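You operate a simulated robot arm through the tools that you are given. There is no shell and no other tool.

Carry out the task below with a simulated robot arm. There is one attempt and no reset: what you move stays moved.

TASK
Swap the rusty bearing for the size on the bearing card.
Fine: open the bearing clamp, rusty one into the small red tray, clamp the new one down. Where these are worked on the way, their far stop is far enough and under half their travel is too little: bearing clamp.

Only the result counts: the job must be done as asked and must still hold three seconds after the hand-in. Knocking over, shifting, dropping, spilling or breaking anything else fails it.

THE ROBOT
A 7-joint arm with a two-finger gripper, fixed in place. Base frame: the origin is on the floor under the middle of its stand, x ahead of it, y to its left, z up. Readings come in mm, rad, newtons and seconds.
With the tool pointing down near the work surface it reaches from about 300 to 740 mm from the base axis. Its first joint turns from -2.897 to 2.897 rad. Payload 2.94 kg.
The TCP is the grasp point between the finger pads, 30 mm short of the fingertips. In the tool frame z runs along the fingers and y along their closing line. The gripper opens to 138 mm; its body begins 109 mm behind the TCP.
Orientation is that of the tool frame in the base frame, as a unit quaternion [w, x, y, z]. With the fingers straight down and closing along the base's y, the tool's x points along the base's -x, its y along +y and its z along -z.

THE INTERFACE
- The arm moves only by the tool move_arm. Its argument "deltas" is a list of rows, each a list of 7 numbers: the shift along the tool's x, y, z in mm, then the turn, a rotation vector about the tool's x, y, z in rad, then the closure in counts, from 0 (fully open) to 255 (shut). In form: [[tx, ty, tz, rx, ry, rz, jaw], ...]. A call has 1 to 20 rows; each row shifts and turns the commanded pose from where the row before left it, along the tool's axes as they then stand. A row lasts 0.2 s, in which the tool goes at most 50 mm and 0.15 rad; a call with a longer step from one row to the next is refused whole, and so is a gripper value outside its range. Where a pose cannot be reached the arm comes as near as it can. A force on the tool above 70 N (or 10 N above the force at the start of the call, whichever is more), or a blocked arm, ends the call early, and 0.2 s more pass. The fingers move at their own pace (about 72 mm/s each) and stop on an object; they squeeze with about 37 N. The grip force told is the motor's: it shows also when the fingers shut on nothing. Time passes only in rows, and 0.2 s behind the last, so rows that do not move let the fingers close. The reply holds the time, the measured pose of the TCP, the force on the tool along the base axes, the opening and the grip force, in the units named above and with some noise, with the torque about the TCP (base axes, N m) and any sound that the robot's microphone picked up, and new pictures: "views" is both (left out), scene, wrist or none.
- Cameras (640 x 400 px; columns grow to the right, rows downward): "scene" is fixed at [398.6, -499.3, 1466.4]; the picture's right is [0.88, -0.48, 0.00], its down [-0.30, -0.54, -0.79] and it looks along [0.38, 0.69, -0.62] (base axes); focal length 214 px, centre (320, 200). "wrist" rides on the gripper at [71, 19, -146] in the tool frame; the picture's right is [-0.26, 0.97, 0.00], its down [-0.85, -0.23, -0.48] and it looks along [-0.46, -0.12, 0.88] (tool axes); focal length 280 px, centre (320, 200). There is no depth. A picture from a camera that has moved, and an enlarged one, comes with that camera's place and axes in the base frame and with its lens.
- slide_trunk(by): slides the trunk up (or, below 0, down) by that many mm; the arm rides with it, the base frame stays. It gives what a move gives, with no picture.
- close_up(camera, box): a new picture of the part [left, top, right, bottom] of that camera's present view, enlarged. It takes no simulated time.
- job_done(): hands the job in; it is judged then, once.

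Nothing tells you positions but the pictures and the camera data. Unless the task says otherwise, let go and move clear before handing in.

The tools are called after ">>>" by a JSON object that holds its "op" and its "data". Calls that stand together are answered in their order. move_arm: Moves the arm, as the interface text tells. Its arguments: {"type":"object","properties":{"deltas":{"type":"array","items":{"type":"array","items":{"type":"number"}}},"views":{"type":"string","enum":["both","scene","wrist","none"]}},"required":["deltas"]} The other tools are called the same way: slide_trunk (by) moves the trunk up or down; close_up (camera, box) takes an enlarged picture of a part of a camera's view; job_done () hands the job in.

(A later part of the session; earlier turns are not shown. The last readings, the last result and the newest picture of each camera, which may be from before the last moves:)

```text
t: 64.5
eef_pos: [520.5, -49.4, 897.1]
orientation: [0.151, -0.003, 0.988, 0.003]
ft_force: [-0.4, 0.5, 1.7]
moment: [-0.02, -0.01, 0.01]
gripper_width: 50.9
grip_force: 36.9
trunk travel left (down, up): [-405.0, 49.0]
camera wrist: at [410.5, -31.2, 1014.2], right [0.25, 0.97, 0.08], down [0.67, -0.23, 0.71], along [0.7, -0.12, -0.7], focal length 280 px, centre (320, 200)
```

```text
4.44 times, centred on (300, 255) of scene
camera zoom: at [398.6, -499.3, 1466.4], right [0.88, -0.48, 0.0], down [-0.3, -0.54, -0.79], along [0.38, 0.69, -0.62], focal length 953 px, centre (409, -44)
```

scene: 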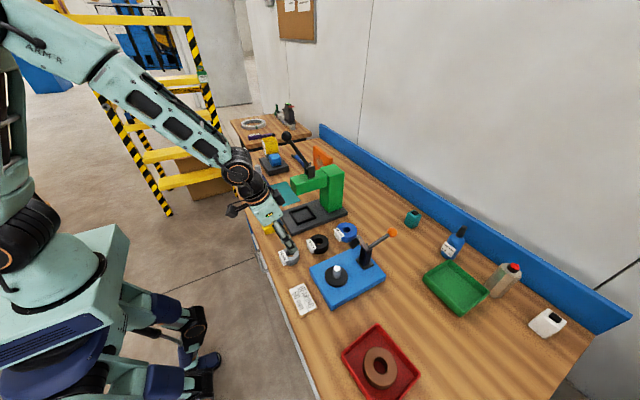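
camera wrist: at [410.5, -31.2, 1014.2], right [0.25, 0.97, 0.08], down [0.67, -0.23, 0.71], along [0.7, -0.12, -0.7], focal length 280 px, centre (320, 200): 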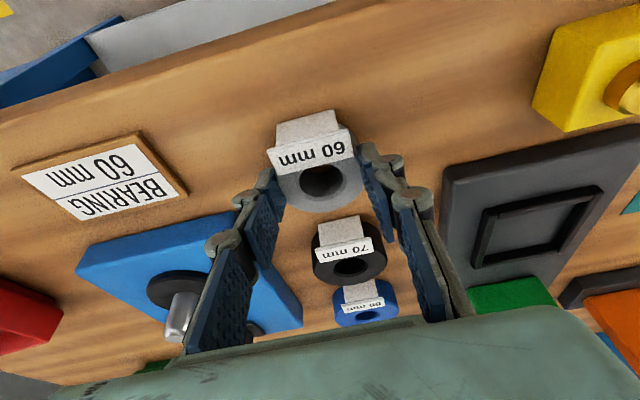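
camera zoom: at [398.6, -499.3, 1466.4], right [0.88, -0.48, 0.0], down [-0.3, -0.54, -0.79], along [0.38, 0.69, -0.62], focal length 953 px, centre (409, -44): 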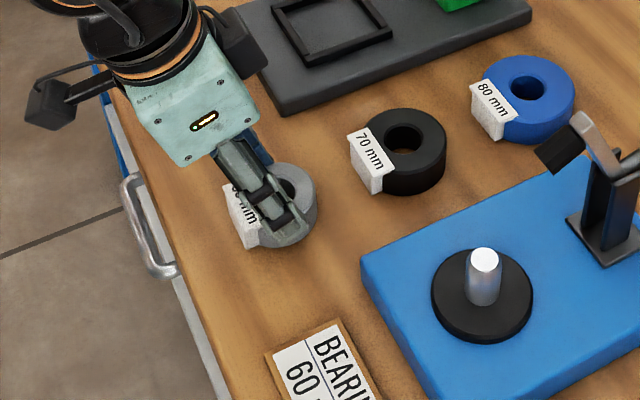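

I have the silver bearing gripped. Lifting slowly and checking.

>>> {"op": "move_arm", "data": {"deltas": [[-1.5, 0, -4.8, 0, 0, 0, 255], [-3, 0, -9.5, 0, 0, 0, 255], [-6, 0, -19, 0, 0, 0, 255], [-9, 0, -28.6, 0, 0, 0, 255], [-6, 0, -19, 0, 0, 0, 255], [0, 0, 0, 0, 0, 0, 255]], "views": "both"}}

>>> {"op": "close_up", "data": {"camera": "wrist", "box": [200, 60, 460, 260]}}

```text
t: 65.9
eef_pos: [520.3, -50.8, 983.0]
orientation: [0.151, -0.001, 0.988, 0.002]
ft_force: [-0.3, 0.2, -1.8]
moment: [-0.01, 0.01, 0.0]
gripper_width: 51.3
grip_force: 36.8
trunk travel left (down, up): [-405.0, 49.0]
camera wrist: at [410.4, -32.1, 1099.7], right [0.25, 0.97, 0.08], down [0.67, -0.23, 0.71], along [0.7, -0.12, -0.7], focal length 280 px, centre (320, 200)
```

scene: 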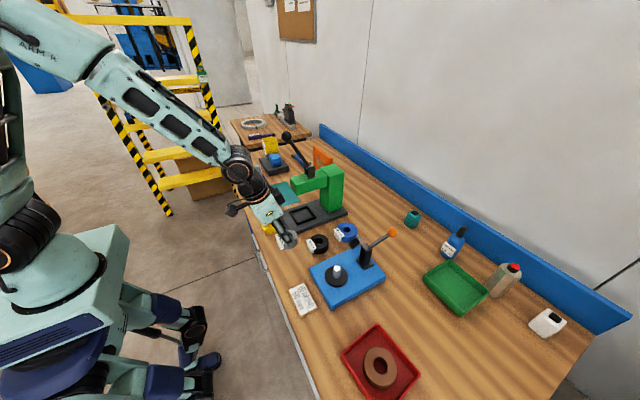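
wrist: 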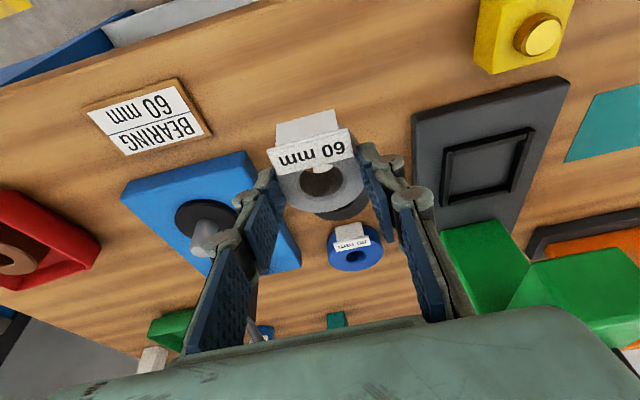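

```text
2.00 times, centred on (330, 160) of wrist
camera zoom: at [410.4, -32.1, 1099.7], right [0.25, 0.97, 0.08], down [0.67, -0.23, 0.71], along [0.7, -0.12, -0.7], focal length 561 px, centre (300, 280)
```

zoom: 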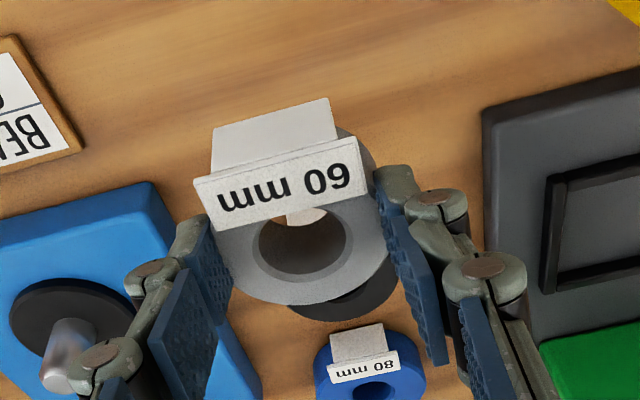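

The bearing is held level and the other bearings are untouched. Moving to above the pin at about (621.5,-198.4): first along y, then x.

>>> {"op": "move_arm", "data": {"deltas": [[0, -37, 0, 0, 0, 0, 255], [0, -37, 0, 0, 0, 0, 255], [0, -37, 0, 0, 0, 0, 255], [0, -36.5, 0, 0, 0, 0, 255], [-24, 0, 7.5, 0, 0, 0, 255], [-24, 0, 7.5, 0, 0, 0, 255], [-24, 0, 7.5, 0, 0, 0, 255], [0, 0, 0, 0, 0, 0, 255]], "views": "both"}}

>>> {"op": "close_up", "data": {"camera": "scene", "box": [290, 215, 390, 305]}}

>>> {"op": "close_up", "data": {"camera": "wrist", "box": [200, 80, 460, 280]}}

```text
t: 67.7
eef_pos: [598.5, -197.9, 980.4]
orientation: [0.151, -0.002, 0.989, 0.002]
ft_force: [-0.7, 0.1, -2.9]
moment: [0.0, 0.07, 0.0]
gripper_width: 51.2
grip_force: 36.7
trunk travel left (down, up): [-405.0, 49.0]
camera wrist: at [487.0, -179.2, 1098.6], right [0.25, 0.97, 0.08], down [0.67, -0.23, 0.71], along [0.7, -0.12, -0.7], focal length 280 px, centre (320, 200)
```

scene: 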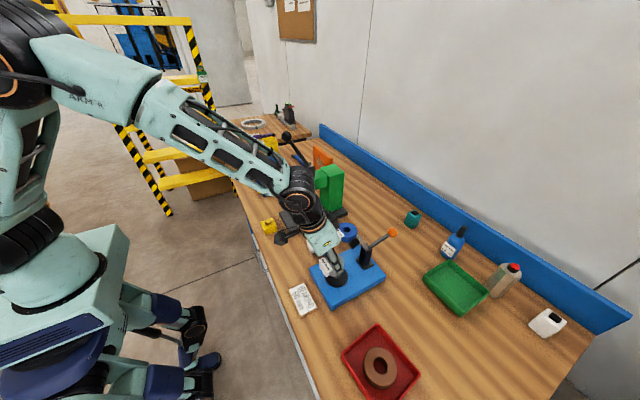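
wrist: 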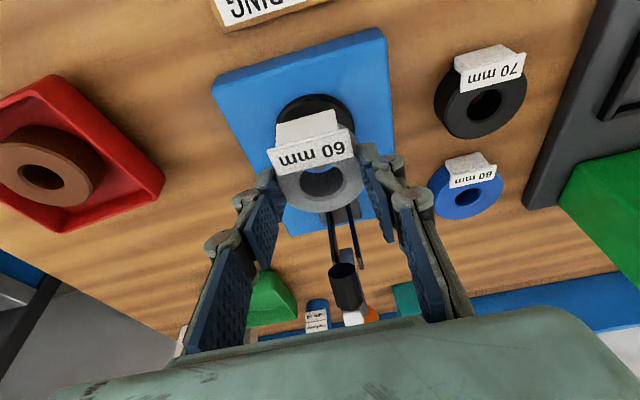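

```text
4.44 times, centred on (340, 260) of scene
camera zoom: at [398.6, -499.3, 1466.4], right [0.88, -0.48, 0.0], down [-0.3, -0.54, -0.79], along [0.38, 0.69, -0.62], focal length 953 px, centre (231, -67)
```

zoom: 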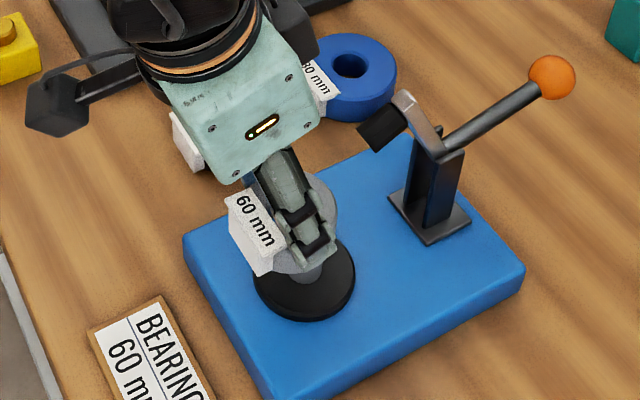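

```text
2.00 times, centred on (330, 180) of wrist
camera zoom: at [487.0, -179.2, 1098.6], right [0.25, 0.97, 0.08], down [0.67, -0.23, 0.71], along [0.7, -0.12, -0.7], focal length 561 px, centre (300, 240)
```

zoom: 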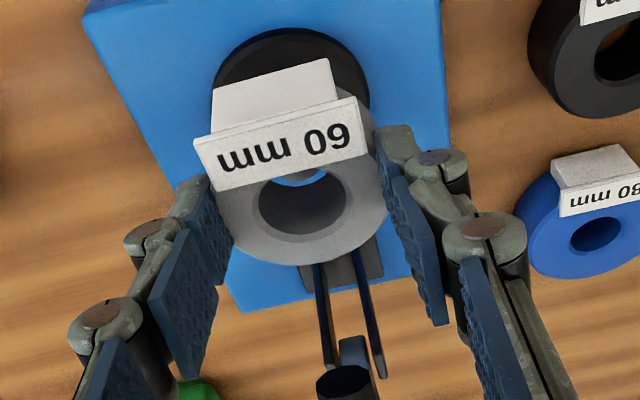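

Lever, pin and tags all look fine. I'll shift the last 12–13 mm to centre the hole over the pin and check by looking through the hole.

>>> {"op": "move_arm", "data": {"deltas": [[-6.3, -0.5, 1.4, 0, 0, 0, 255], [-6.3, -0.5, 1.4, 0, 0, 0, 255], [0, 0, 0, 0, 0, 0, 255], [0, 0, 0, 0, 0, 0, 255]], "views": "wrist"}}

>>> {"op": "close_up", "data": {"camera": "wrist", "box": [240, 100, 400, 240]}}

>>> {"op": "close_up", "data": {"camera": "scene", "box": [310, 235, 370, 295]}}

```text
t: 68.7
eef_pos: [610.0, -199.3, 982.0]
orientation: [0.151, -0.002, 0.988, 0.002]
ft_force: [0.1, -0.9, -2.8]
moment: [0.0, 0.03, -0.02]
gripper_width: 51.2
grip_force: 36.8
trunk travel left (down, up): [-405.0, 49.0]
camera wrist: at [499.5, -179.7, 1099.7], right [0.25, 0.97, 0.08], down [0.67, -0.23, 0.71], along [0.7, -0.12, -0.7], focal length 280 px, centre (320, 200)
```

wrist: 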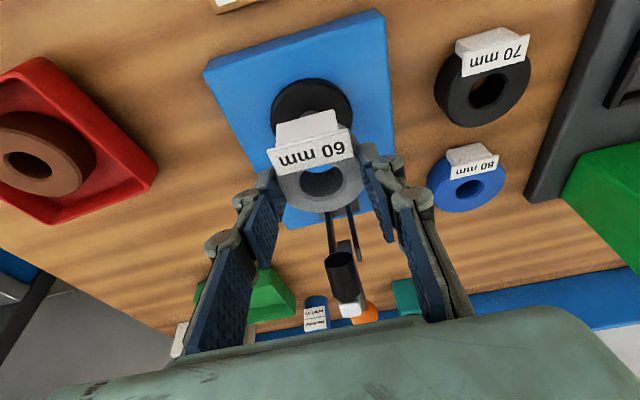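

```text
2.86 times, centred on (320, 170) of wrist
camera zoom: at [499.5, -179.7, 1099.7], right [0.25, 0.97, 0.08], down [0.67, -0.23, 0.71], along [0.7, -0.12, -0.7], focal length 801 px, centre (320, 286)
```

zoom: 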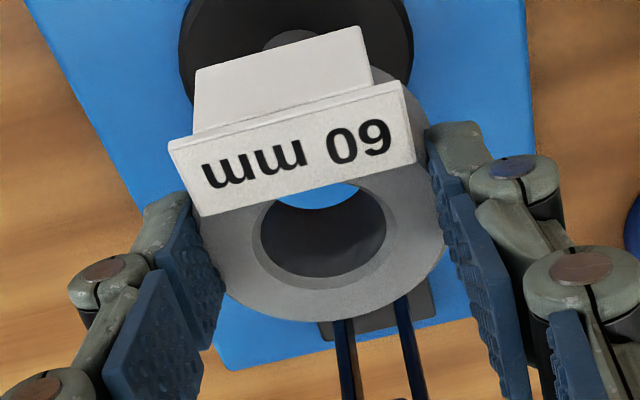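

```text
6.67 times, centred on (340, 265) of scene
camera zoom: at [398.6, -499.3, 1466.4], right [0.88, -0.48, 0.0], down [-0.3, -0.54, -0.79], along [0.38, 0.69, -0.62], focal length 1430 px, centre (187, -233)
```

zoom: 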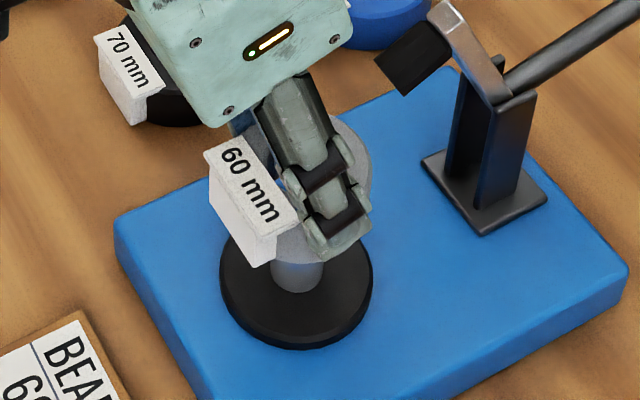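

By both cameras the hole centre is at about (621,-198.8) against the pin at about (620.5,-199), well within clearance. Lowering in small steps.

>>> {"op": "move_arm", "data": {"deltas": [[1.5, 0, 4.8, 0, 0, 0, 255], [1.5, 0, 4.8, 0, 0, 0, 255], [1.5, 0, 4.8, 0, 0, 0, 255], [1.5, 0, 4.8, 0, 0, 0, 255], [0, 0, 0, 0, 0, 0, 255]], "views": "wrist"}}

>>> {"op": "close_up", "data": {"camera": "wrist", "box": [240, 100, 400, 240]}}

>>> {"op": "close_up", "data": {"camera": "scene", "box": [310, 235, 370, 295]}}

```text
t: 69.9
eef_pos: [609.9, -200.2, 962.1]
orientation: [0.152, -0.001, 0.988, 0.002]
ft_force: [0.3, 0.5, -2.4]
moment: [-0.01, 0.01, -0.02]
gripper_width: 51.1
grip_force: 37.2
trunk travel left (down, up): [-405.0, 49.0]
camera wrist: at [499.7, -179.5, 1079.8], right [0.25, 0.97, 0.08], down [0.67, -0.23, 0.71], along [0.7, -0.12, -0.7], focal length 280 px, centre (320, 200)
```

wrist: 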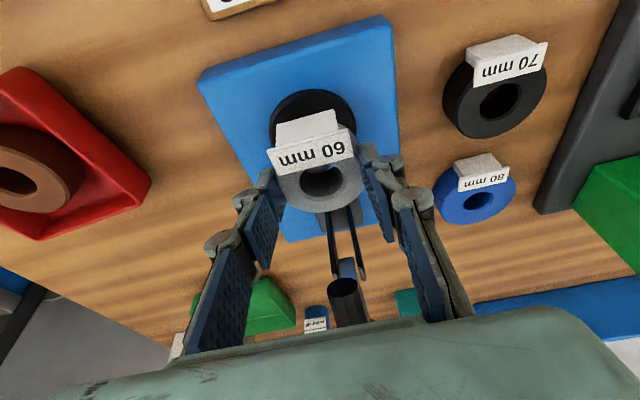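

```text
2.86 times, centred on (320, 170) of wrist
camera zoom: at [499.7, -179.5, 1079.8], right [0.25, 0.97, 0.08], down [0.67, -0.23, 0.71], along [0.7, -0.12, -0.7], focal length 801 px, centre (320, 286)
```

zoom: 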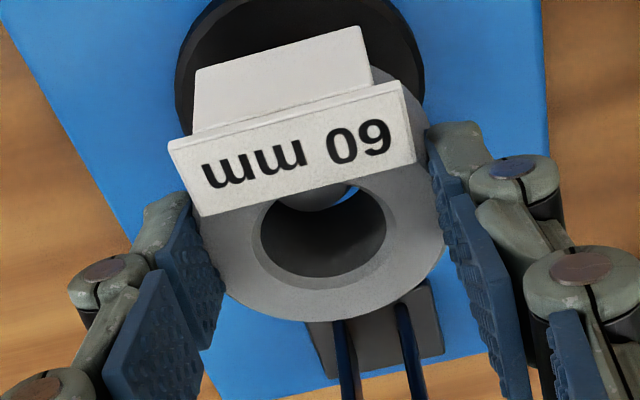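

```text
6.67 times, centred on (340, 265) of scene
camera zoom: at [398.6, -499.3, 1466.4], right [0.88, -0.48, 0.0], down [-0.3, -0.54, -0.79], along [0.38, 0.69, -0.62], focal length 1430 px, centre (187, -233)
```

zoom: 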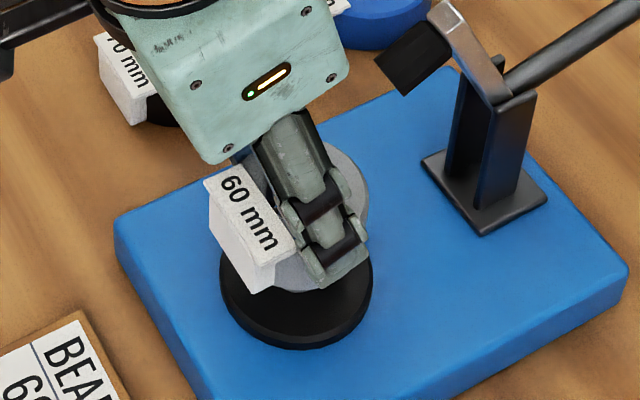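

The pin tip is now visible inside the hole. Continuing down.

>>> {"op": "move_arm", "data": {"deltas": [[1.2, 0, 3.8, 0, 0, 0, 255], [1.2, 0, 3.8, 0, 0, 0, 255], [1.2, 0, 3.8, 0, 0, 0, 255], [0, 0, 0, 0, 0, 0, 255]], "views": "wrist"}}

>>> {"op": "close_up", "data": {"camera": "wrist", "box": [240, 100, 400, 240]}}

```text
t: 70.9
eef_pos: [610.6, -198.6, 950.4]
orientation: [0.152, -0.001, 0.988, 0.002]
ft_force: [0.6, -0.4, -1.9]
moment: [0.01, -0.02, 0.01]
gripper_width: 51.0
grip_force: 37.1
trunk travel left (down, up): [-405.0, 49.0]
camera wrist: at [499.8, -179.5, 1067.6], right [0.25, 0.97, 0.08], down [0.67, -0.23, 0.71], along [0.7, -0.12, -0.7], focal length 280 px, centre (320, 200)
```

wrist: 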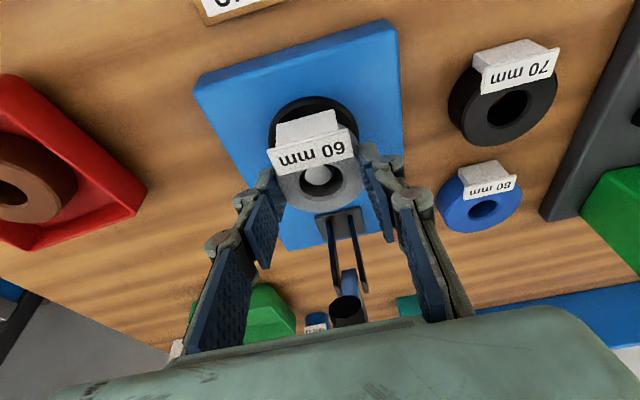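

```text
2.86 times, centred on (320, 170) of wrist
camera zoom: at [499.8, -179.5, 1067.6], right [0.25, 0.97, 0.08], down [0.67, -0.23, 0.71], along [0.7, -0.12, -0.7], focal length 801 px, centre (320, 286)
```

zoom: 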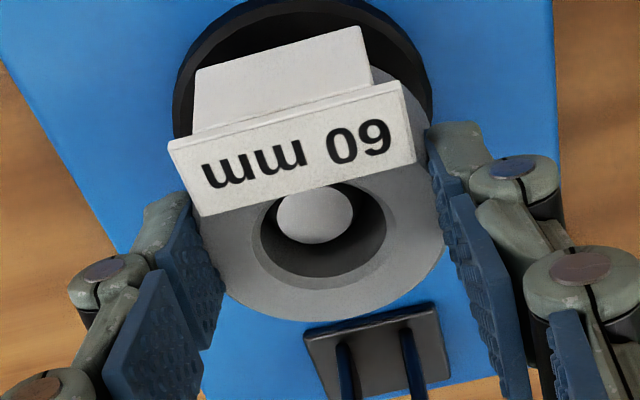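

The pin is inside the hole with clearance all around and no side force. I'll nudge y by -1 mm and keep lowering until it seats.

>>> {"op": "move_arm", "data": {"deltas": [[1.2, -1, 3.8, 0, 0, 0, 255], [1.2, 0, 3.8, 0, 0, 0, 255], [1.2, 0, 3.8, 0, 0, 0, 255], [1.2, 0, 3.8, 0, 0, 0, 255], [0, 0, 0, 0, 0, 0, 255]], "views": "wrist"}}

>>> {"op": "close_up", "data": {"camera": "wrist", "box": [240, 100, 400, 240]}}

>>> {"op": "close_up", "data": {"camera": "scene", "box": [310, 235, 370, 295]}}

```text
t: 72.1
eef_pos: [609.3, -200.5, 934.5]
orientation: [0.151, -0.002, 0.988, 0.001]
ft_force: [-1.0, 0.8, -0.6]
moment: [-0.03, -0.01, 0.01]
gripper_width: 51.2
grip_force: 36.8
trunk travel left (down, up): [-405.0, 49.0]
camera wrist: at [499.4, -180.4, 1052.3], right [0.25, 0.97, 0.08], down [0.67, -0.23, 0.71], along [0.7, -0.12, -0.7], focal length 280 px, centre (320, 200)
```

wrist: 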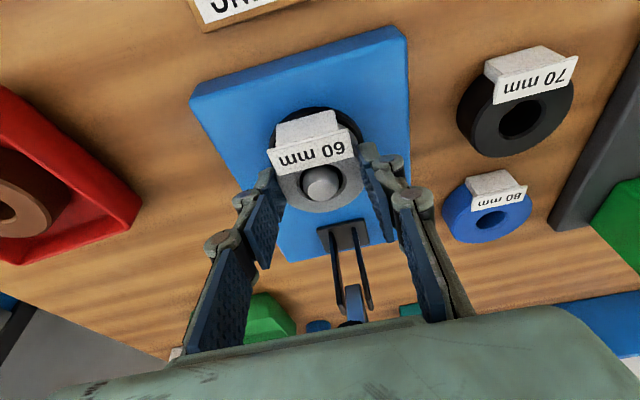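

```text
2.86 times, centred on (320, 170) of wrist
camera zoom: at [499.4, -180.4, 1052.3], right [0.25, 0.97, 0.08], down [0.67, -0.23, 0.71], along [0.7, -0.12, -0.7], focal length 801 px, centre (320, 286)
```

zoom: 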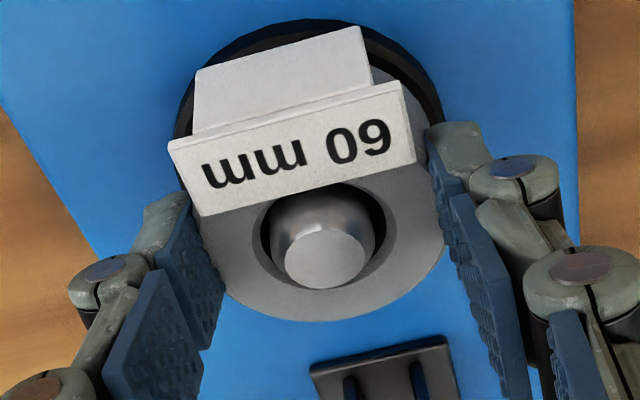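

```text
6.67 times, centred on (340, 265) of scene
camera zoom: at [398.6, -499.3, 1466.4], right [0.88, -0.48, 0.0], down [-0.3, -0.54, -0.79], along [0.38, 0.69, -0.62], focal length 1430 px, centre (187, -233)
```

zoom: 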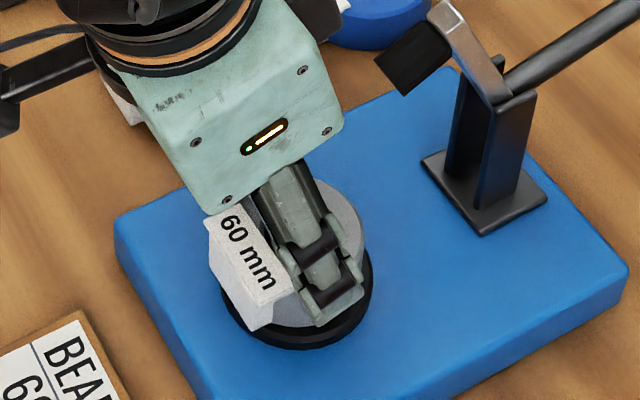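

The pin and hole are concentric and there's still no side load. Final lowering to the seat, watching for contact.

>>> {"op": "move_arm", "data": {"deltas": [[0.6, 0, 1.9, 0, 0, 0, 255], [0.6, 0, 1.9, 0, 0, 0, 255], [0.6, 0, 1.9, 0, 0, 0, 255], [0, 0, 0, 0, 0, 0, 255]], "views": "none"}}

```text
t: 73.1
eef_pos: [609.6, -199.4, 934.8]
orientation: [0.157, -0.002, 0.988, 0.0]
ft_force: [-6.0, 1.1, 34.0]
moment: [0.06, 0.13, 0.07]
gripper_width: 51.5
grip_force: 36.8
trunk travel left (down, up): [-405.0, 49.0]
```

Contact at about 34 N: it has seated (or is touching something). I'll look before releasing.

>>> {"op": "close_up", "data": {"camera": "scene", "box": [310, 235, 370, 295]}}

>>> {"op": "close_up", "data": {"camera": "wrist", "box": [240, 100, 400, 240]}}

```text
6.67 times, centred on (340, 265) of scene
camera zoom: at [398.6, -499.3, 1466.4], right [0.88, -0.48, 0.0], down [-0.3, -0.54, -0.79], along [0.38, 0.69, -0.62], focal length 1430 px, centre (187, -233)
```

zoom: 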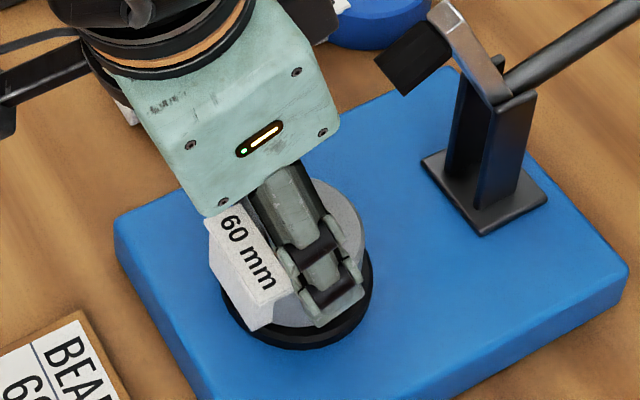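

```text
2.86 times, centred on (320, 170) of wrist
camera zoom: at [498.1, -179.9, 1050.5], right [0.25, 0.97, 0.08], down [0.66, -0.23, 0.72], along [0.71, -0.12, -0.69], focal length 801 px, centre (320, 286)
```

zoom: 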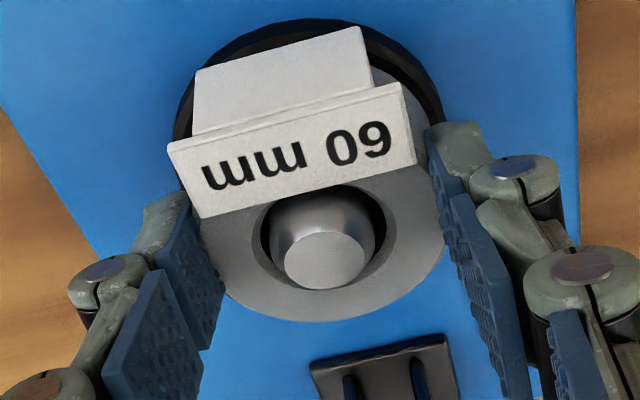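

It looks seated flat on the black seat with the pin through the hole. I'll relax the downward pressure, then open.

>>> {"op": "move_arm", "data": {"deltas": [[-1.5, 0, -4.8, 0, 0, 0, 255], [0, 0, 0, 0, 0, 0, 255], [0, 0, 0, 0, 0, 0, 130], [0, 0, 0, 0, 0, 0, 100], [0, 0, 0, 0, 0, 0, 100], [0, 0, 0, 0, 0, 0, 100]], "views": "wrist"}}

>>> {"op": "close_up", "data": {"camera": "wrist", "box": [220, 80, 420, 250]}}

```text
t: 74.5
eef_pos: [610.0, -199.4, 933.3]
orientation: [0.151, -0.001, 0.988, 0.001]
ft_force: [-0.1, 0.5, -0.3]
moment: [-0.02, -0.01, 0.02]
gripper_width: 84.1
grip_force: 0.1
trunk travel left (down, up): [-405.0, 49.0]
camera wrist: at [499.5, -180.2, 1050.9], right [0.25, 0.97, 0.08], down [0.67, -0.23, 0.71], along [0.7, -0.12, -0.7], focal length 280 px, centre (320, 200)
```

wrist: 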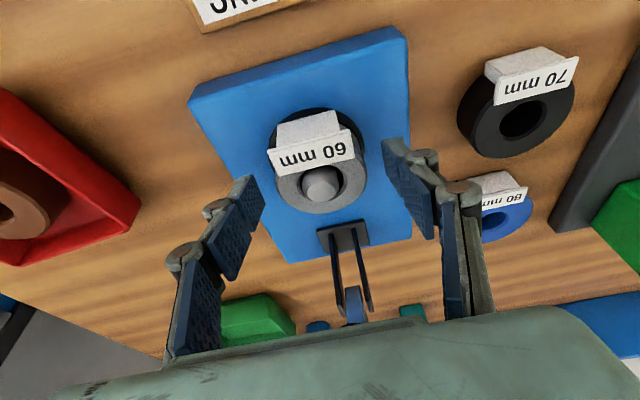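

```text
2.35 times, centred on (320, 165) of wrist
camera zoom: at [499.5, -180.2, 1050.9], right [0.25, 0.97, 0.08], down [0.67, -0.23, 0.71], along [0.7, -0.12, -0.7], focal length 660 px, centre (320, 282)
```

zoom: 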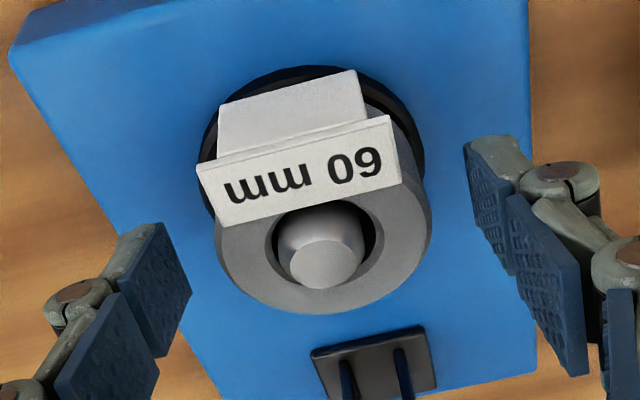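

The silver bearing sits on the pin, released. I'll rise clear and then close the clamp by pushing its raised arm from behind (the +x side).

>>> {"op": "move_arm", "data": {"deltas": [[-3, 0, -9.5, 0, 0, 0, 100], [-6, 0, -19, 0, 0, 0, 100], [-6, 0, -33, 0, 0, 0, 100], [-3, 0, -35, 0, 0, 0, 100], [-3, 0, -35, 0, 0, 0, 180], [-3, 0, -35, 0, 0, 0, 255], [0, 0, 0, 0, 0, 0, 255], [0, 0, 0, 0, 0, 0, 255]], "views": "both"}}

>>> {"op": "close_up", "data": {"camera": "scene", "box": [300, 205, 410, 305]}}

>>> {"op": "close_up", "data": {"camera": "wrist", "box": [240, 60, 420, 300]}}

```text
t: 76.3
eef_pos: [582.5, -200.4, 1100.4]
orientation: [0.151, -0.001, 0.989, 0.001]
ft_force: [0.5, 0.6, -0.6]
moment: [0.0, 0.02, 0.0]
gripper_width: 0.1
grip_force: 28.2
trunk travel left (down, up): [-405.0, 49.0]
camera wrist: at [472.3, -182.0, 1217.7], right [0.25, 0.97, 0.08], down [0.67, -0.23, 0.71], along [0.7, -0.12, -0.7], focal length 280 px, centre (320, 200)
```

scene: 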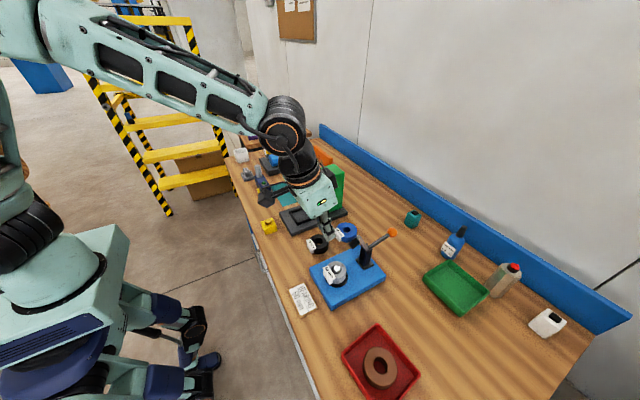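
wrist: 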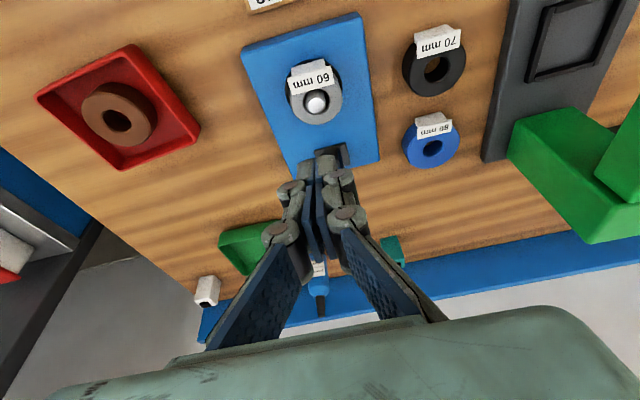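

```text
4.00 times, centred on (355, 255) of scene
camera zoom: at [398.6, -499.3, 1466.4], right [0.88, -0.48, 0.0], down [-0.3, -0.54, -0.79], along [0.38, 0.69, -0.62], focal length 858 px, centre (180, -20)
```

zoom: 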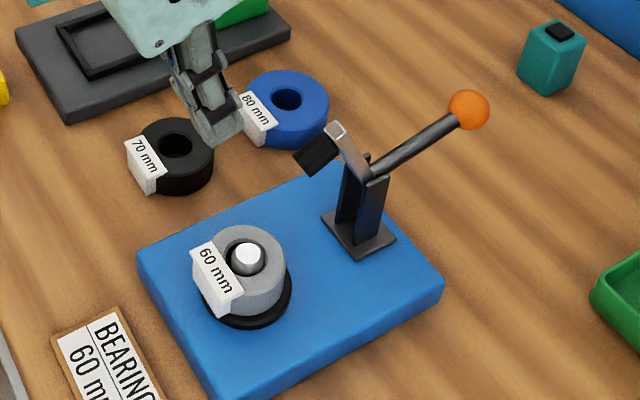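

```text
1.67 times, centred on (330, 180) of wrist
camera zoom: at [472.3, -182.0, 1217.7], right [0.25, 0.97, 0.08], down [0.67, -0.23, 0.71], along [0.7, -0.12, -0.7], focal length 467 px, centre (303, 233)
```

zoom: 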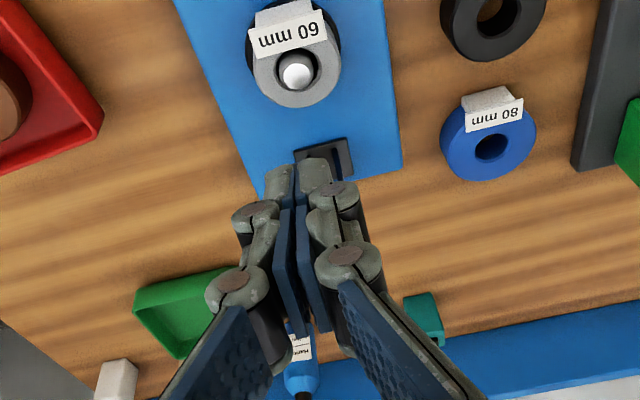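

Seated nicely. Next I'll carry the closed fingers over the top of the raised arm to its far (+x) side at a safe height.

>>> {"op": "move_arm", "data": {"deltas": [[-34.2, 0.4, 8, 0, 0, 0, 255], [-34.2, 0.4, 8, 0, 0, 0, 255], [-34.2, 0.3, 8, 0, 0, 0, 255], [-36, 0.3, 9, 0, 0, 0, 255], [0, 0, 0, 0, 0, 0, 255], [0, 0, 0, 0, 0, 0, 255]], "views": "both"}}

>>> {"op": "close_up", "data": {"camera": "scene", "box": [310, 170, 430, 300]}}

```text
t: 77.7
eef_pos: [726.0, -198.8, 1109.7]
orientation: [0.151, 0.0, 0.989, 0.001]
ft_force: [0.0, 0.4, -0.5]
moment: [-0.03, -0.01, -0.02]
gripper_width: 0.0
grip_force: 28.7
trunk travel left (down, up): [-405.0, 49.0]
camera wrist: at [615.4, -178.6, 1227.6], right [0.25, 0.97, 0.08], down [0.67, -0.23, 0.71], along [0.7, -0.12, -0.7], focal length 280 px, centre (320, 200)
```

scene: 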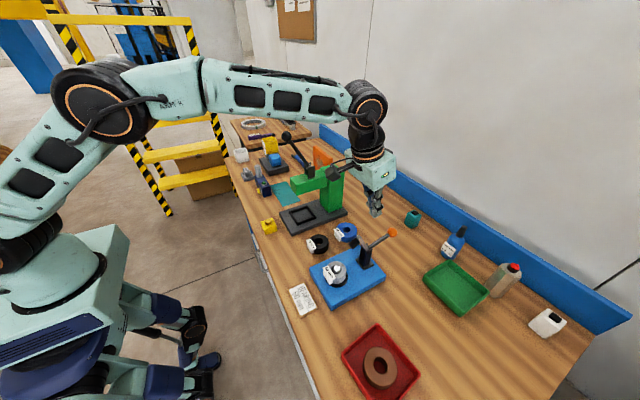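
wrist: 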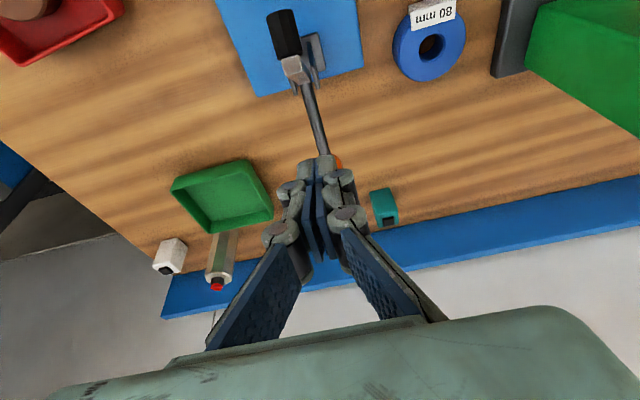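

```text
3.08 times, centred on (370, 235) of scene
camera zoom: at [398.6, -499.3, 1466.4], right [0.88, -0.48, 0.0], down [-0.3, -0.54, -0.79], along [0.38, 0.69, -0.62], focal length 660 px, centre (166, 92)
```

zoom: 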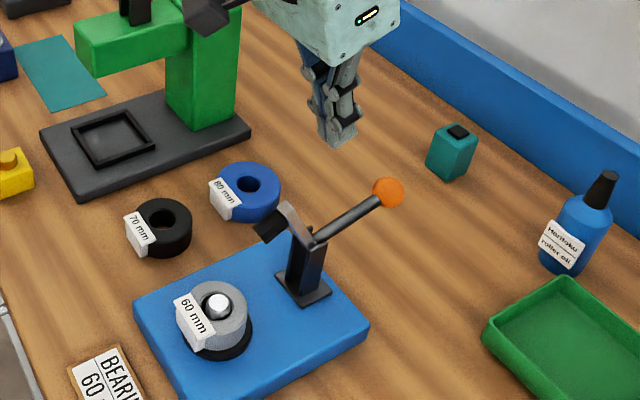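

I'm above and behind the arm. Lowering the fingertips to beside the arm's far face.

>>> {"op": "move_arm", "data": {"deltas": [[6.6, 0, 21, 0, 0, 0, 255], [6.6, 0, 21, 0, 0, 0, 255], [6.5, 0, 21, 0, 0, 0, 255], [0, 0, 0, 0, 0, 0, 255]], "views": "both"}}

>>> {"op": "close_up", "data": {"camera": "scene", "box": [310, 180, 420, 300]}}

```text
t: 78.7
eef_pos: [724.5, -199.2, 1043.3]
orientation: [0.152, -0.001, 0.988, 0.002]
ft_force: [0.2, 0.4, -0.1]
moment: [0.0, -0.03, -0.01]
gripper_width: 0.0
grip_force: 28.2
trunk travel left (down, up): [-405.0, 49.0]
camera wrist: at [615.0, -179.4, 1160.7], right [0.25, 0.97, 0.08], down [0.67, -0.23, 0.71], along [0.7, -0.12, -0.7], focal length 280 px, centre (320, 200)
```

scene: 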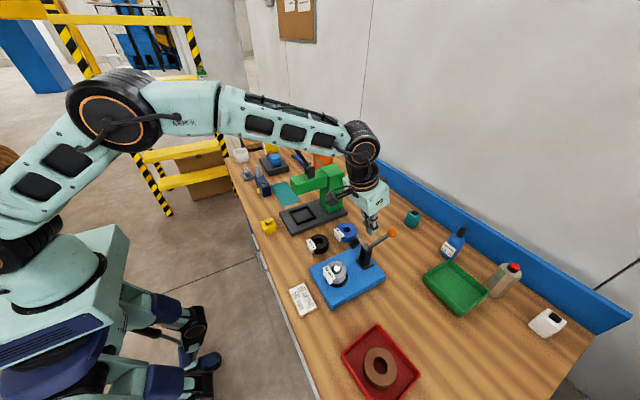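
wrist: 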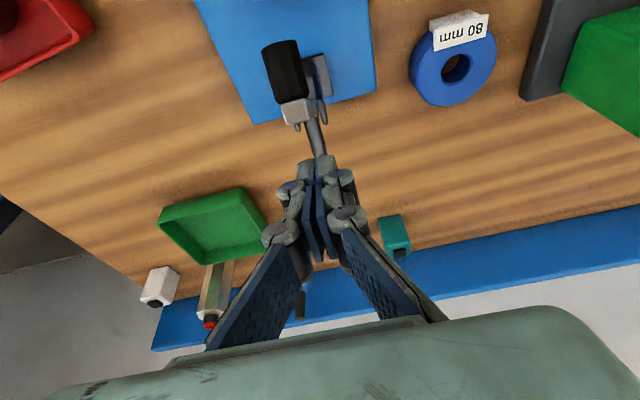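

```text
3.33 times, centred on (365, 240) of scene
camera zoom: at [398.6, -499.3, 1466.4], right [0.88, -0.48, 0.0], down [-0.3, -0.54, -0.79], along [0.38, 0.69, -0.62], focal length 715 px, centre (170, 67)
```

zoom: 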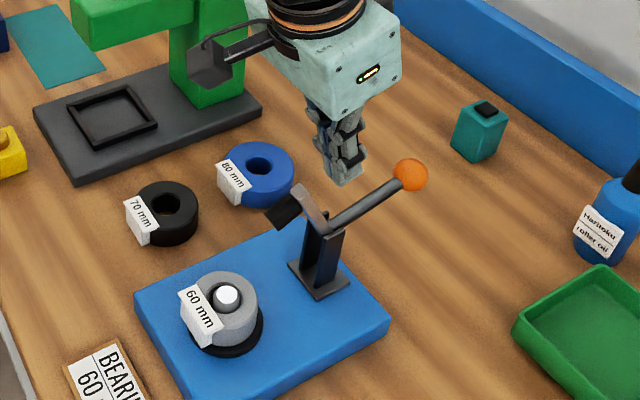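

The fingers are directly behind the clamp arm. I'll start pushing it over toward the bearing along its arc.

>>> {"op": "move_arm", "data": {"deltas": [[10, 0, -4.1, 0, 0, 0, 255], [9.8, 0, -4.1, 0, 0, 0, 255], [6.5, 0, -1, 0, 0, 0, 255], [6.5, 0, -1, 0, 0, 0, 255], [8, 0, 2.2, 0, 0, 0, 255], [8, 0, 2.2, 0, 0, 0, 255]], "views": "both"}}

>>> {"op": "close_up", "data": {"camera": "scene", "box": [310, 180, 420, 300]}}

```text
t: 80.1
eef_pos: [675.5, -198.2, 1036.1]
orientation: [0.152, -0.001, 0.988, 0.002]
ft_force: [3.4, 0.6, 1.8]
moment: [-0.01, -0.09, 0.0]
gripper_width: 5.9
grip_force: 27.9
trunk travel left (down, up): [-405.0, 49.0]
camera wrist: at [566.1, -178.6, 1152.3], right [0.25, 0.97, 0.08], down [0.67, -0.23, 0.71], along [0.7, -0.12, -0.7], focal length 280 px, centre (320, 200)
```

scene: 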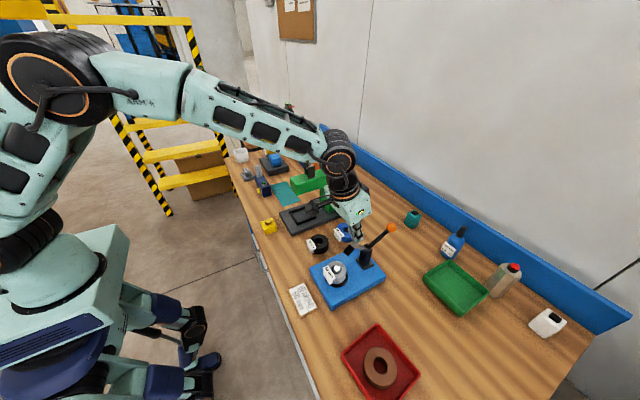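
wrist: 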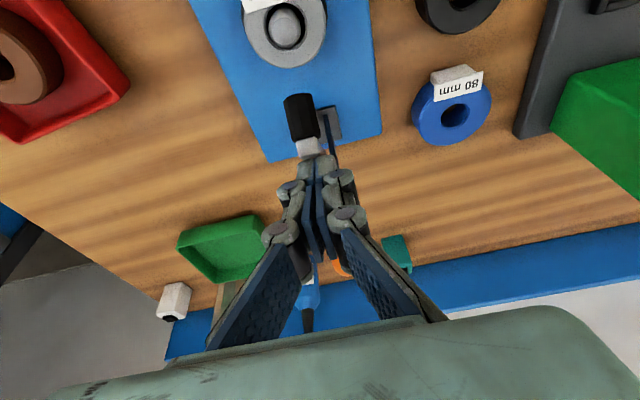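

```text
3.33 times, centred on (365, 240) of scene
camera zoom: at [398.6, -499.3, 1466.4], right [0.88, -0.48, 0.0], down [-0.3, -0.54, -0.79], along [0.38, 0.69, -0.62], focal length 715 px, centre (170, 67)
```

zoom: 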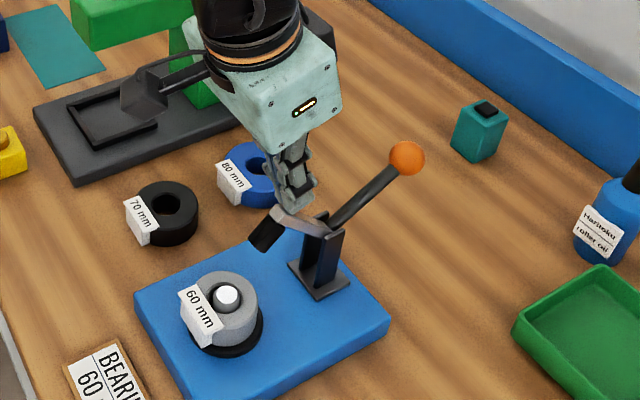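

The arm is swinging down smoothly (about 3 N). Continuing along the arc.

>>> {"op": "move_arm", "data": {"deltas": [[6.3, 0, 3.3, 0, 0, 0, 255], [6.2, 0, 3.3, 0, 0, 0, 255], [6, 0, 3.9, 0, 0, 0, 255], [5.9, 0, 3.9, 0, 0, 0, 255], [4.7, 0, 4.9, 0, 0, 0, 255], [4.6, 0, 4.8, 0, 0, 0, 255]], "views": "both"}}

>>> {"op": "close_up", "data": {"camera": "scene", "box": [310, 190, 410, 300]}}

```text
t: 81.5
eef_pos: [652.2, -197.6, 1002.0]
orientation: [0.15, -0.001, 0.989, 0.002]
ft_force: [0.7, -0.5, 0.8]
moment: [0.03, 0.03, -0.02]
gripper_width: 0.0
grip_force: 28.6
trunk travel left (down, up): [-405.0, 49.0]
camera wrist: at [541.3, -178.7, 1118.9], right [0.25, 0.97, 0.08], down [0.67, -0.23, 0.71], along [0.7, -0.12, -0.7], focal length 280 px, centre (320, 200)
```

scene: 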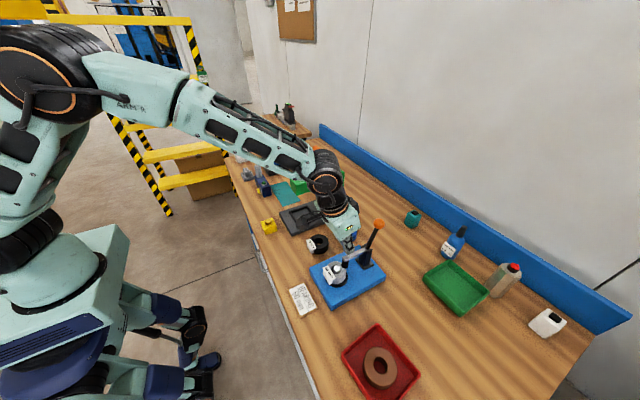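
wrist: 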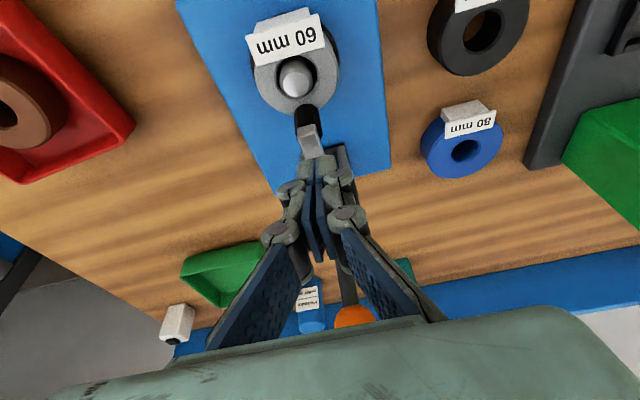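

```text
3.64 times, centred on (360, 245) of scene
camera zoom: at [398.6, -499.3, 1466.4], right [0.88, -0.48, 0.0], down [-0.3, -0.54, -0.79], along [0.38, 0.69, -0.62], focal length 780 px, centre (174, 36)
```

zoom: 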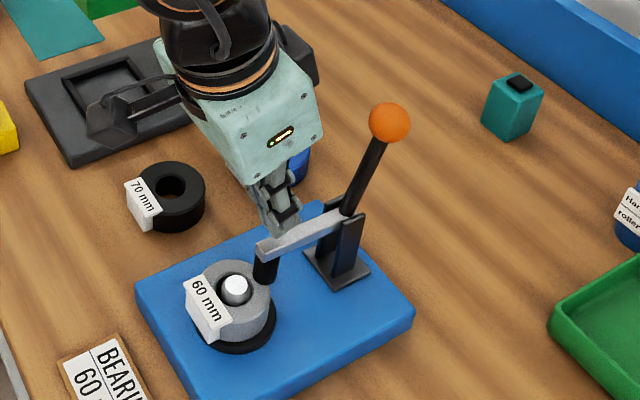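

The lever is nearly back at its original closed position, with the plunger over the ring. I'll press down on the arm to seat it firmly at its stop.

>>> {"op": "move_arm", "data": {"deltas": [[1.5, 0, 4.8, 0, 0, 0, 255], [1.5, 0, 4.8, 0, 0, 0, 255], [0.9, 0, 2.9, 0, 0, 0, 255], [0, 0, 0, 0, 0, 0, 255]], "views": "none"}}

```text
t: 82.5
eef_pos: [651.8, -198.0, 989.0]
orientation: [0.151, -0.001, 0.989, 0.001]
ft_force: [-0.6, 0.5, 0.3]
moment: [0.01, -0.05, 0.03]
gripper_width: 0.1
grip_force: 28.6
trunk travel left (down, up): [-405.0, 49.0]
```

>>> {"op": "move_arm", "data": {"deltas": [[0.9, 0, 2.9, 0, 0, 0, 255], [0.9, 0, 2.9, 0, 0, 0, 255], [0, 0, 0, 0, 0, 0, 255]], "views": "wrist"}}

>>> {"op": "close_up", "data": {"camera": "scene", "box": [310, 190, 410, 300]}}

```text
t: 83.3
eef_pos: [652.7, -198.2, 986.8]
orientation: [0.154, -0.002, 0.988, 0.001]
ft_force: [-2.2, 0.8, 18.9]
moment: [0.03, 0.11, 0.07]
gripper_width: 5.8
grip_force: 28.7
trunk travel left (down, up): [-405.0, 49.0]
camera wrist: at [540.9, -178.9, 1103.0], right [0.25, 0.97, 0.08], down [0.66, -0.23, 0.71], along [0.71, -0.12, -0.7], focal length 280 px, centre (320, 200)
```

wrist: 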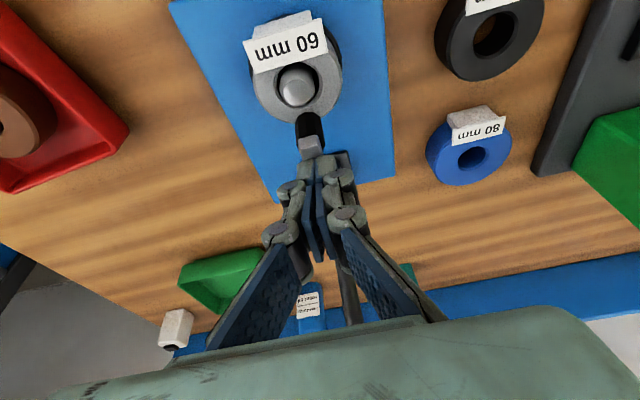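

```text
3.64 times, centred on (360, 245) of scene
camera zoom: at [398.6, -499.3, 1466.4], right [0.88, -0.48, 0.0], down [-0.3, -0.54, -0.79], along [0.38, 0.69, -0.62], focal length 780 px, centre (174, 36)
```

zoom: 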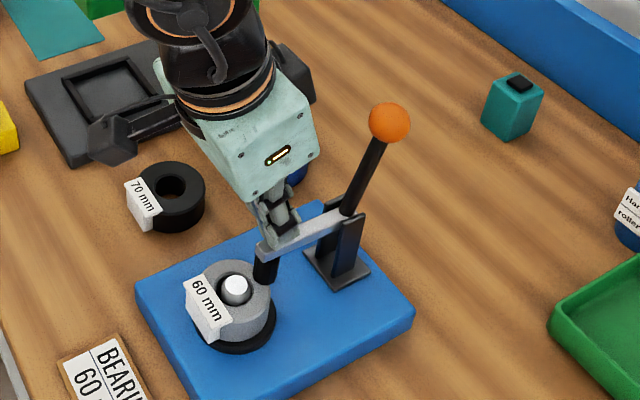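

The arm resists (19 N, not moving) and the knob is back at its original pixel. One slightly firmer press to confirm it's fully down.

>>> {"op": "move_arm", "data": {"deltas": [[0.9, 0, 2.9, 0, 0, 0, 255], [0.6, 0, 1.9, 0, 0, 0, 255], [0, 0, 0, 0, 0, 0, 255]], "views": "none"}}

>>> {"op": "close_up", "data": {"camera": "scene", "box": [310, 210, 400, 300]}}

```text
t: 84.1
eef_pos: [653.3, -198.6, 986.0]
orientation: [0.159, -0.002, 0.987, 0.0]
ft_force: [-1.5, 1.6, 41.1]
moment: [-0.01, 0.21, 0.0]
gripper_width: 5.8
grip_force: 28.8
trunk travel left (down, up): [-405.0, 49.0]
```

```text
4.44 times, centred on (355, 255) of scene
camera zoom: at [398.6, -499.3, 1466.4], right [0.88, -0.48, 0.0], down [-0.3, -0.54, -0.79], along [0.38, 0.69, -0.62], focal length 953 px, centre (164, -44)
```

zoom: 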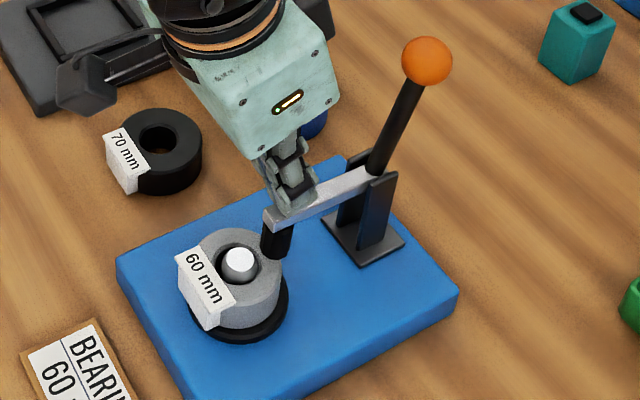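

Solid at 41 N with no movement: the clamp is fully closed on the new bearing. I'll ease off, open the fingers so they can't drag the arm, and lift away.

>>> {"op": "move_arm", "data": {"deltas": [[-1.5, 0, -4.8, 0, 0, 0, 255], [-1, 0, -3.5, 0, 0, 0, 190], [0, 0, 0, 0, 0, 0, 190], [-1.5, 0, -4.8, 0, 0, 0, 190], [-3, 0, -9.5, 0, 0, 0, 190], [-6, 0, -19, 0, 0, 0, 190], [-6, 0, -30, 0, 0, 0, 190], [-3, 0, -35, 0, 0, 0, 190], [0, 0, 0, 0, 0, 0, 190]], "views": "both"}}

>>> {"op": "close_up", "data": {"camera": "scene", "box": [310, 210, 400, 300]}}

>>> {"op": "close_up", "data": {"camera": "wrist", "box": [220, 60, 420, 260]}}

```text
t: 86.1
eef_pos: [641.7, -198.5, 1086.5]
orientation: [0.151, -0.002, 0.989, 0.002]
ft_force: [-0.4, -0.4, -0.5]
moment: [0.03, -0.06, 0.0]
gripper_width: 35.3
grip_force: 0.1
trunk travel left (down, up): [-405.0, 49.0]
camera wrist: at [530.8, -180.2, 1203.4], right [0.25, 0.97, 0.08], down [0.67, -0.23, 0.71], along [0.7, -0.12, -0.7], focal length 280 px, centre (320, 200)
```

scene: 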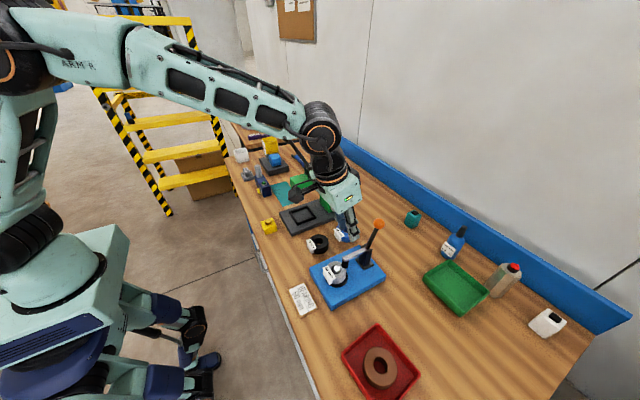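
wrist: 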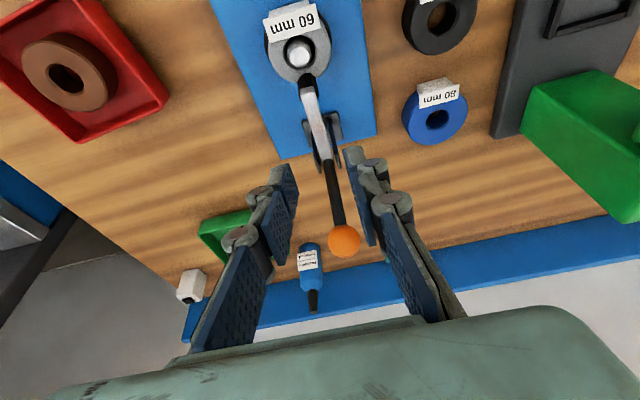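

```text
4.44 times, centred on (355, 255) of scene
camera zoom: at [398.6, -499.3, 1466.4], right [0.88, -0.48, 0.0], down [-0.3, -0.54, -0.79], along [0.38, 0.69, -0.62], focal length 953 px, centre (164, -44)
```

zoom: 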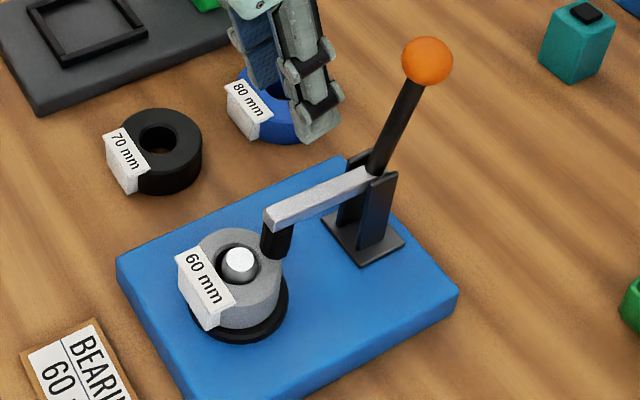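

```text
2.00 times, centred on (320, 160) of wrist
camera zoom: at [530.8, -180.2, 1203.4], right [0.25, 0.97, 0.08], down [0.67, -0.23, 0.71], along [0.7, -0.12, -0.7], focal length 561 px, centre (320, 280)
```

zoom: 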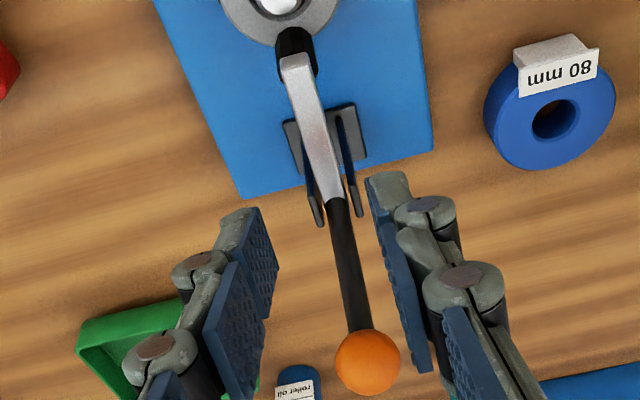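

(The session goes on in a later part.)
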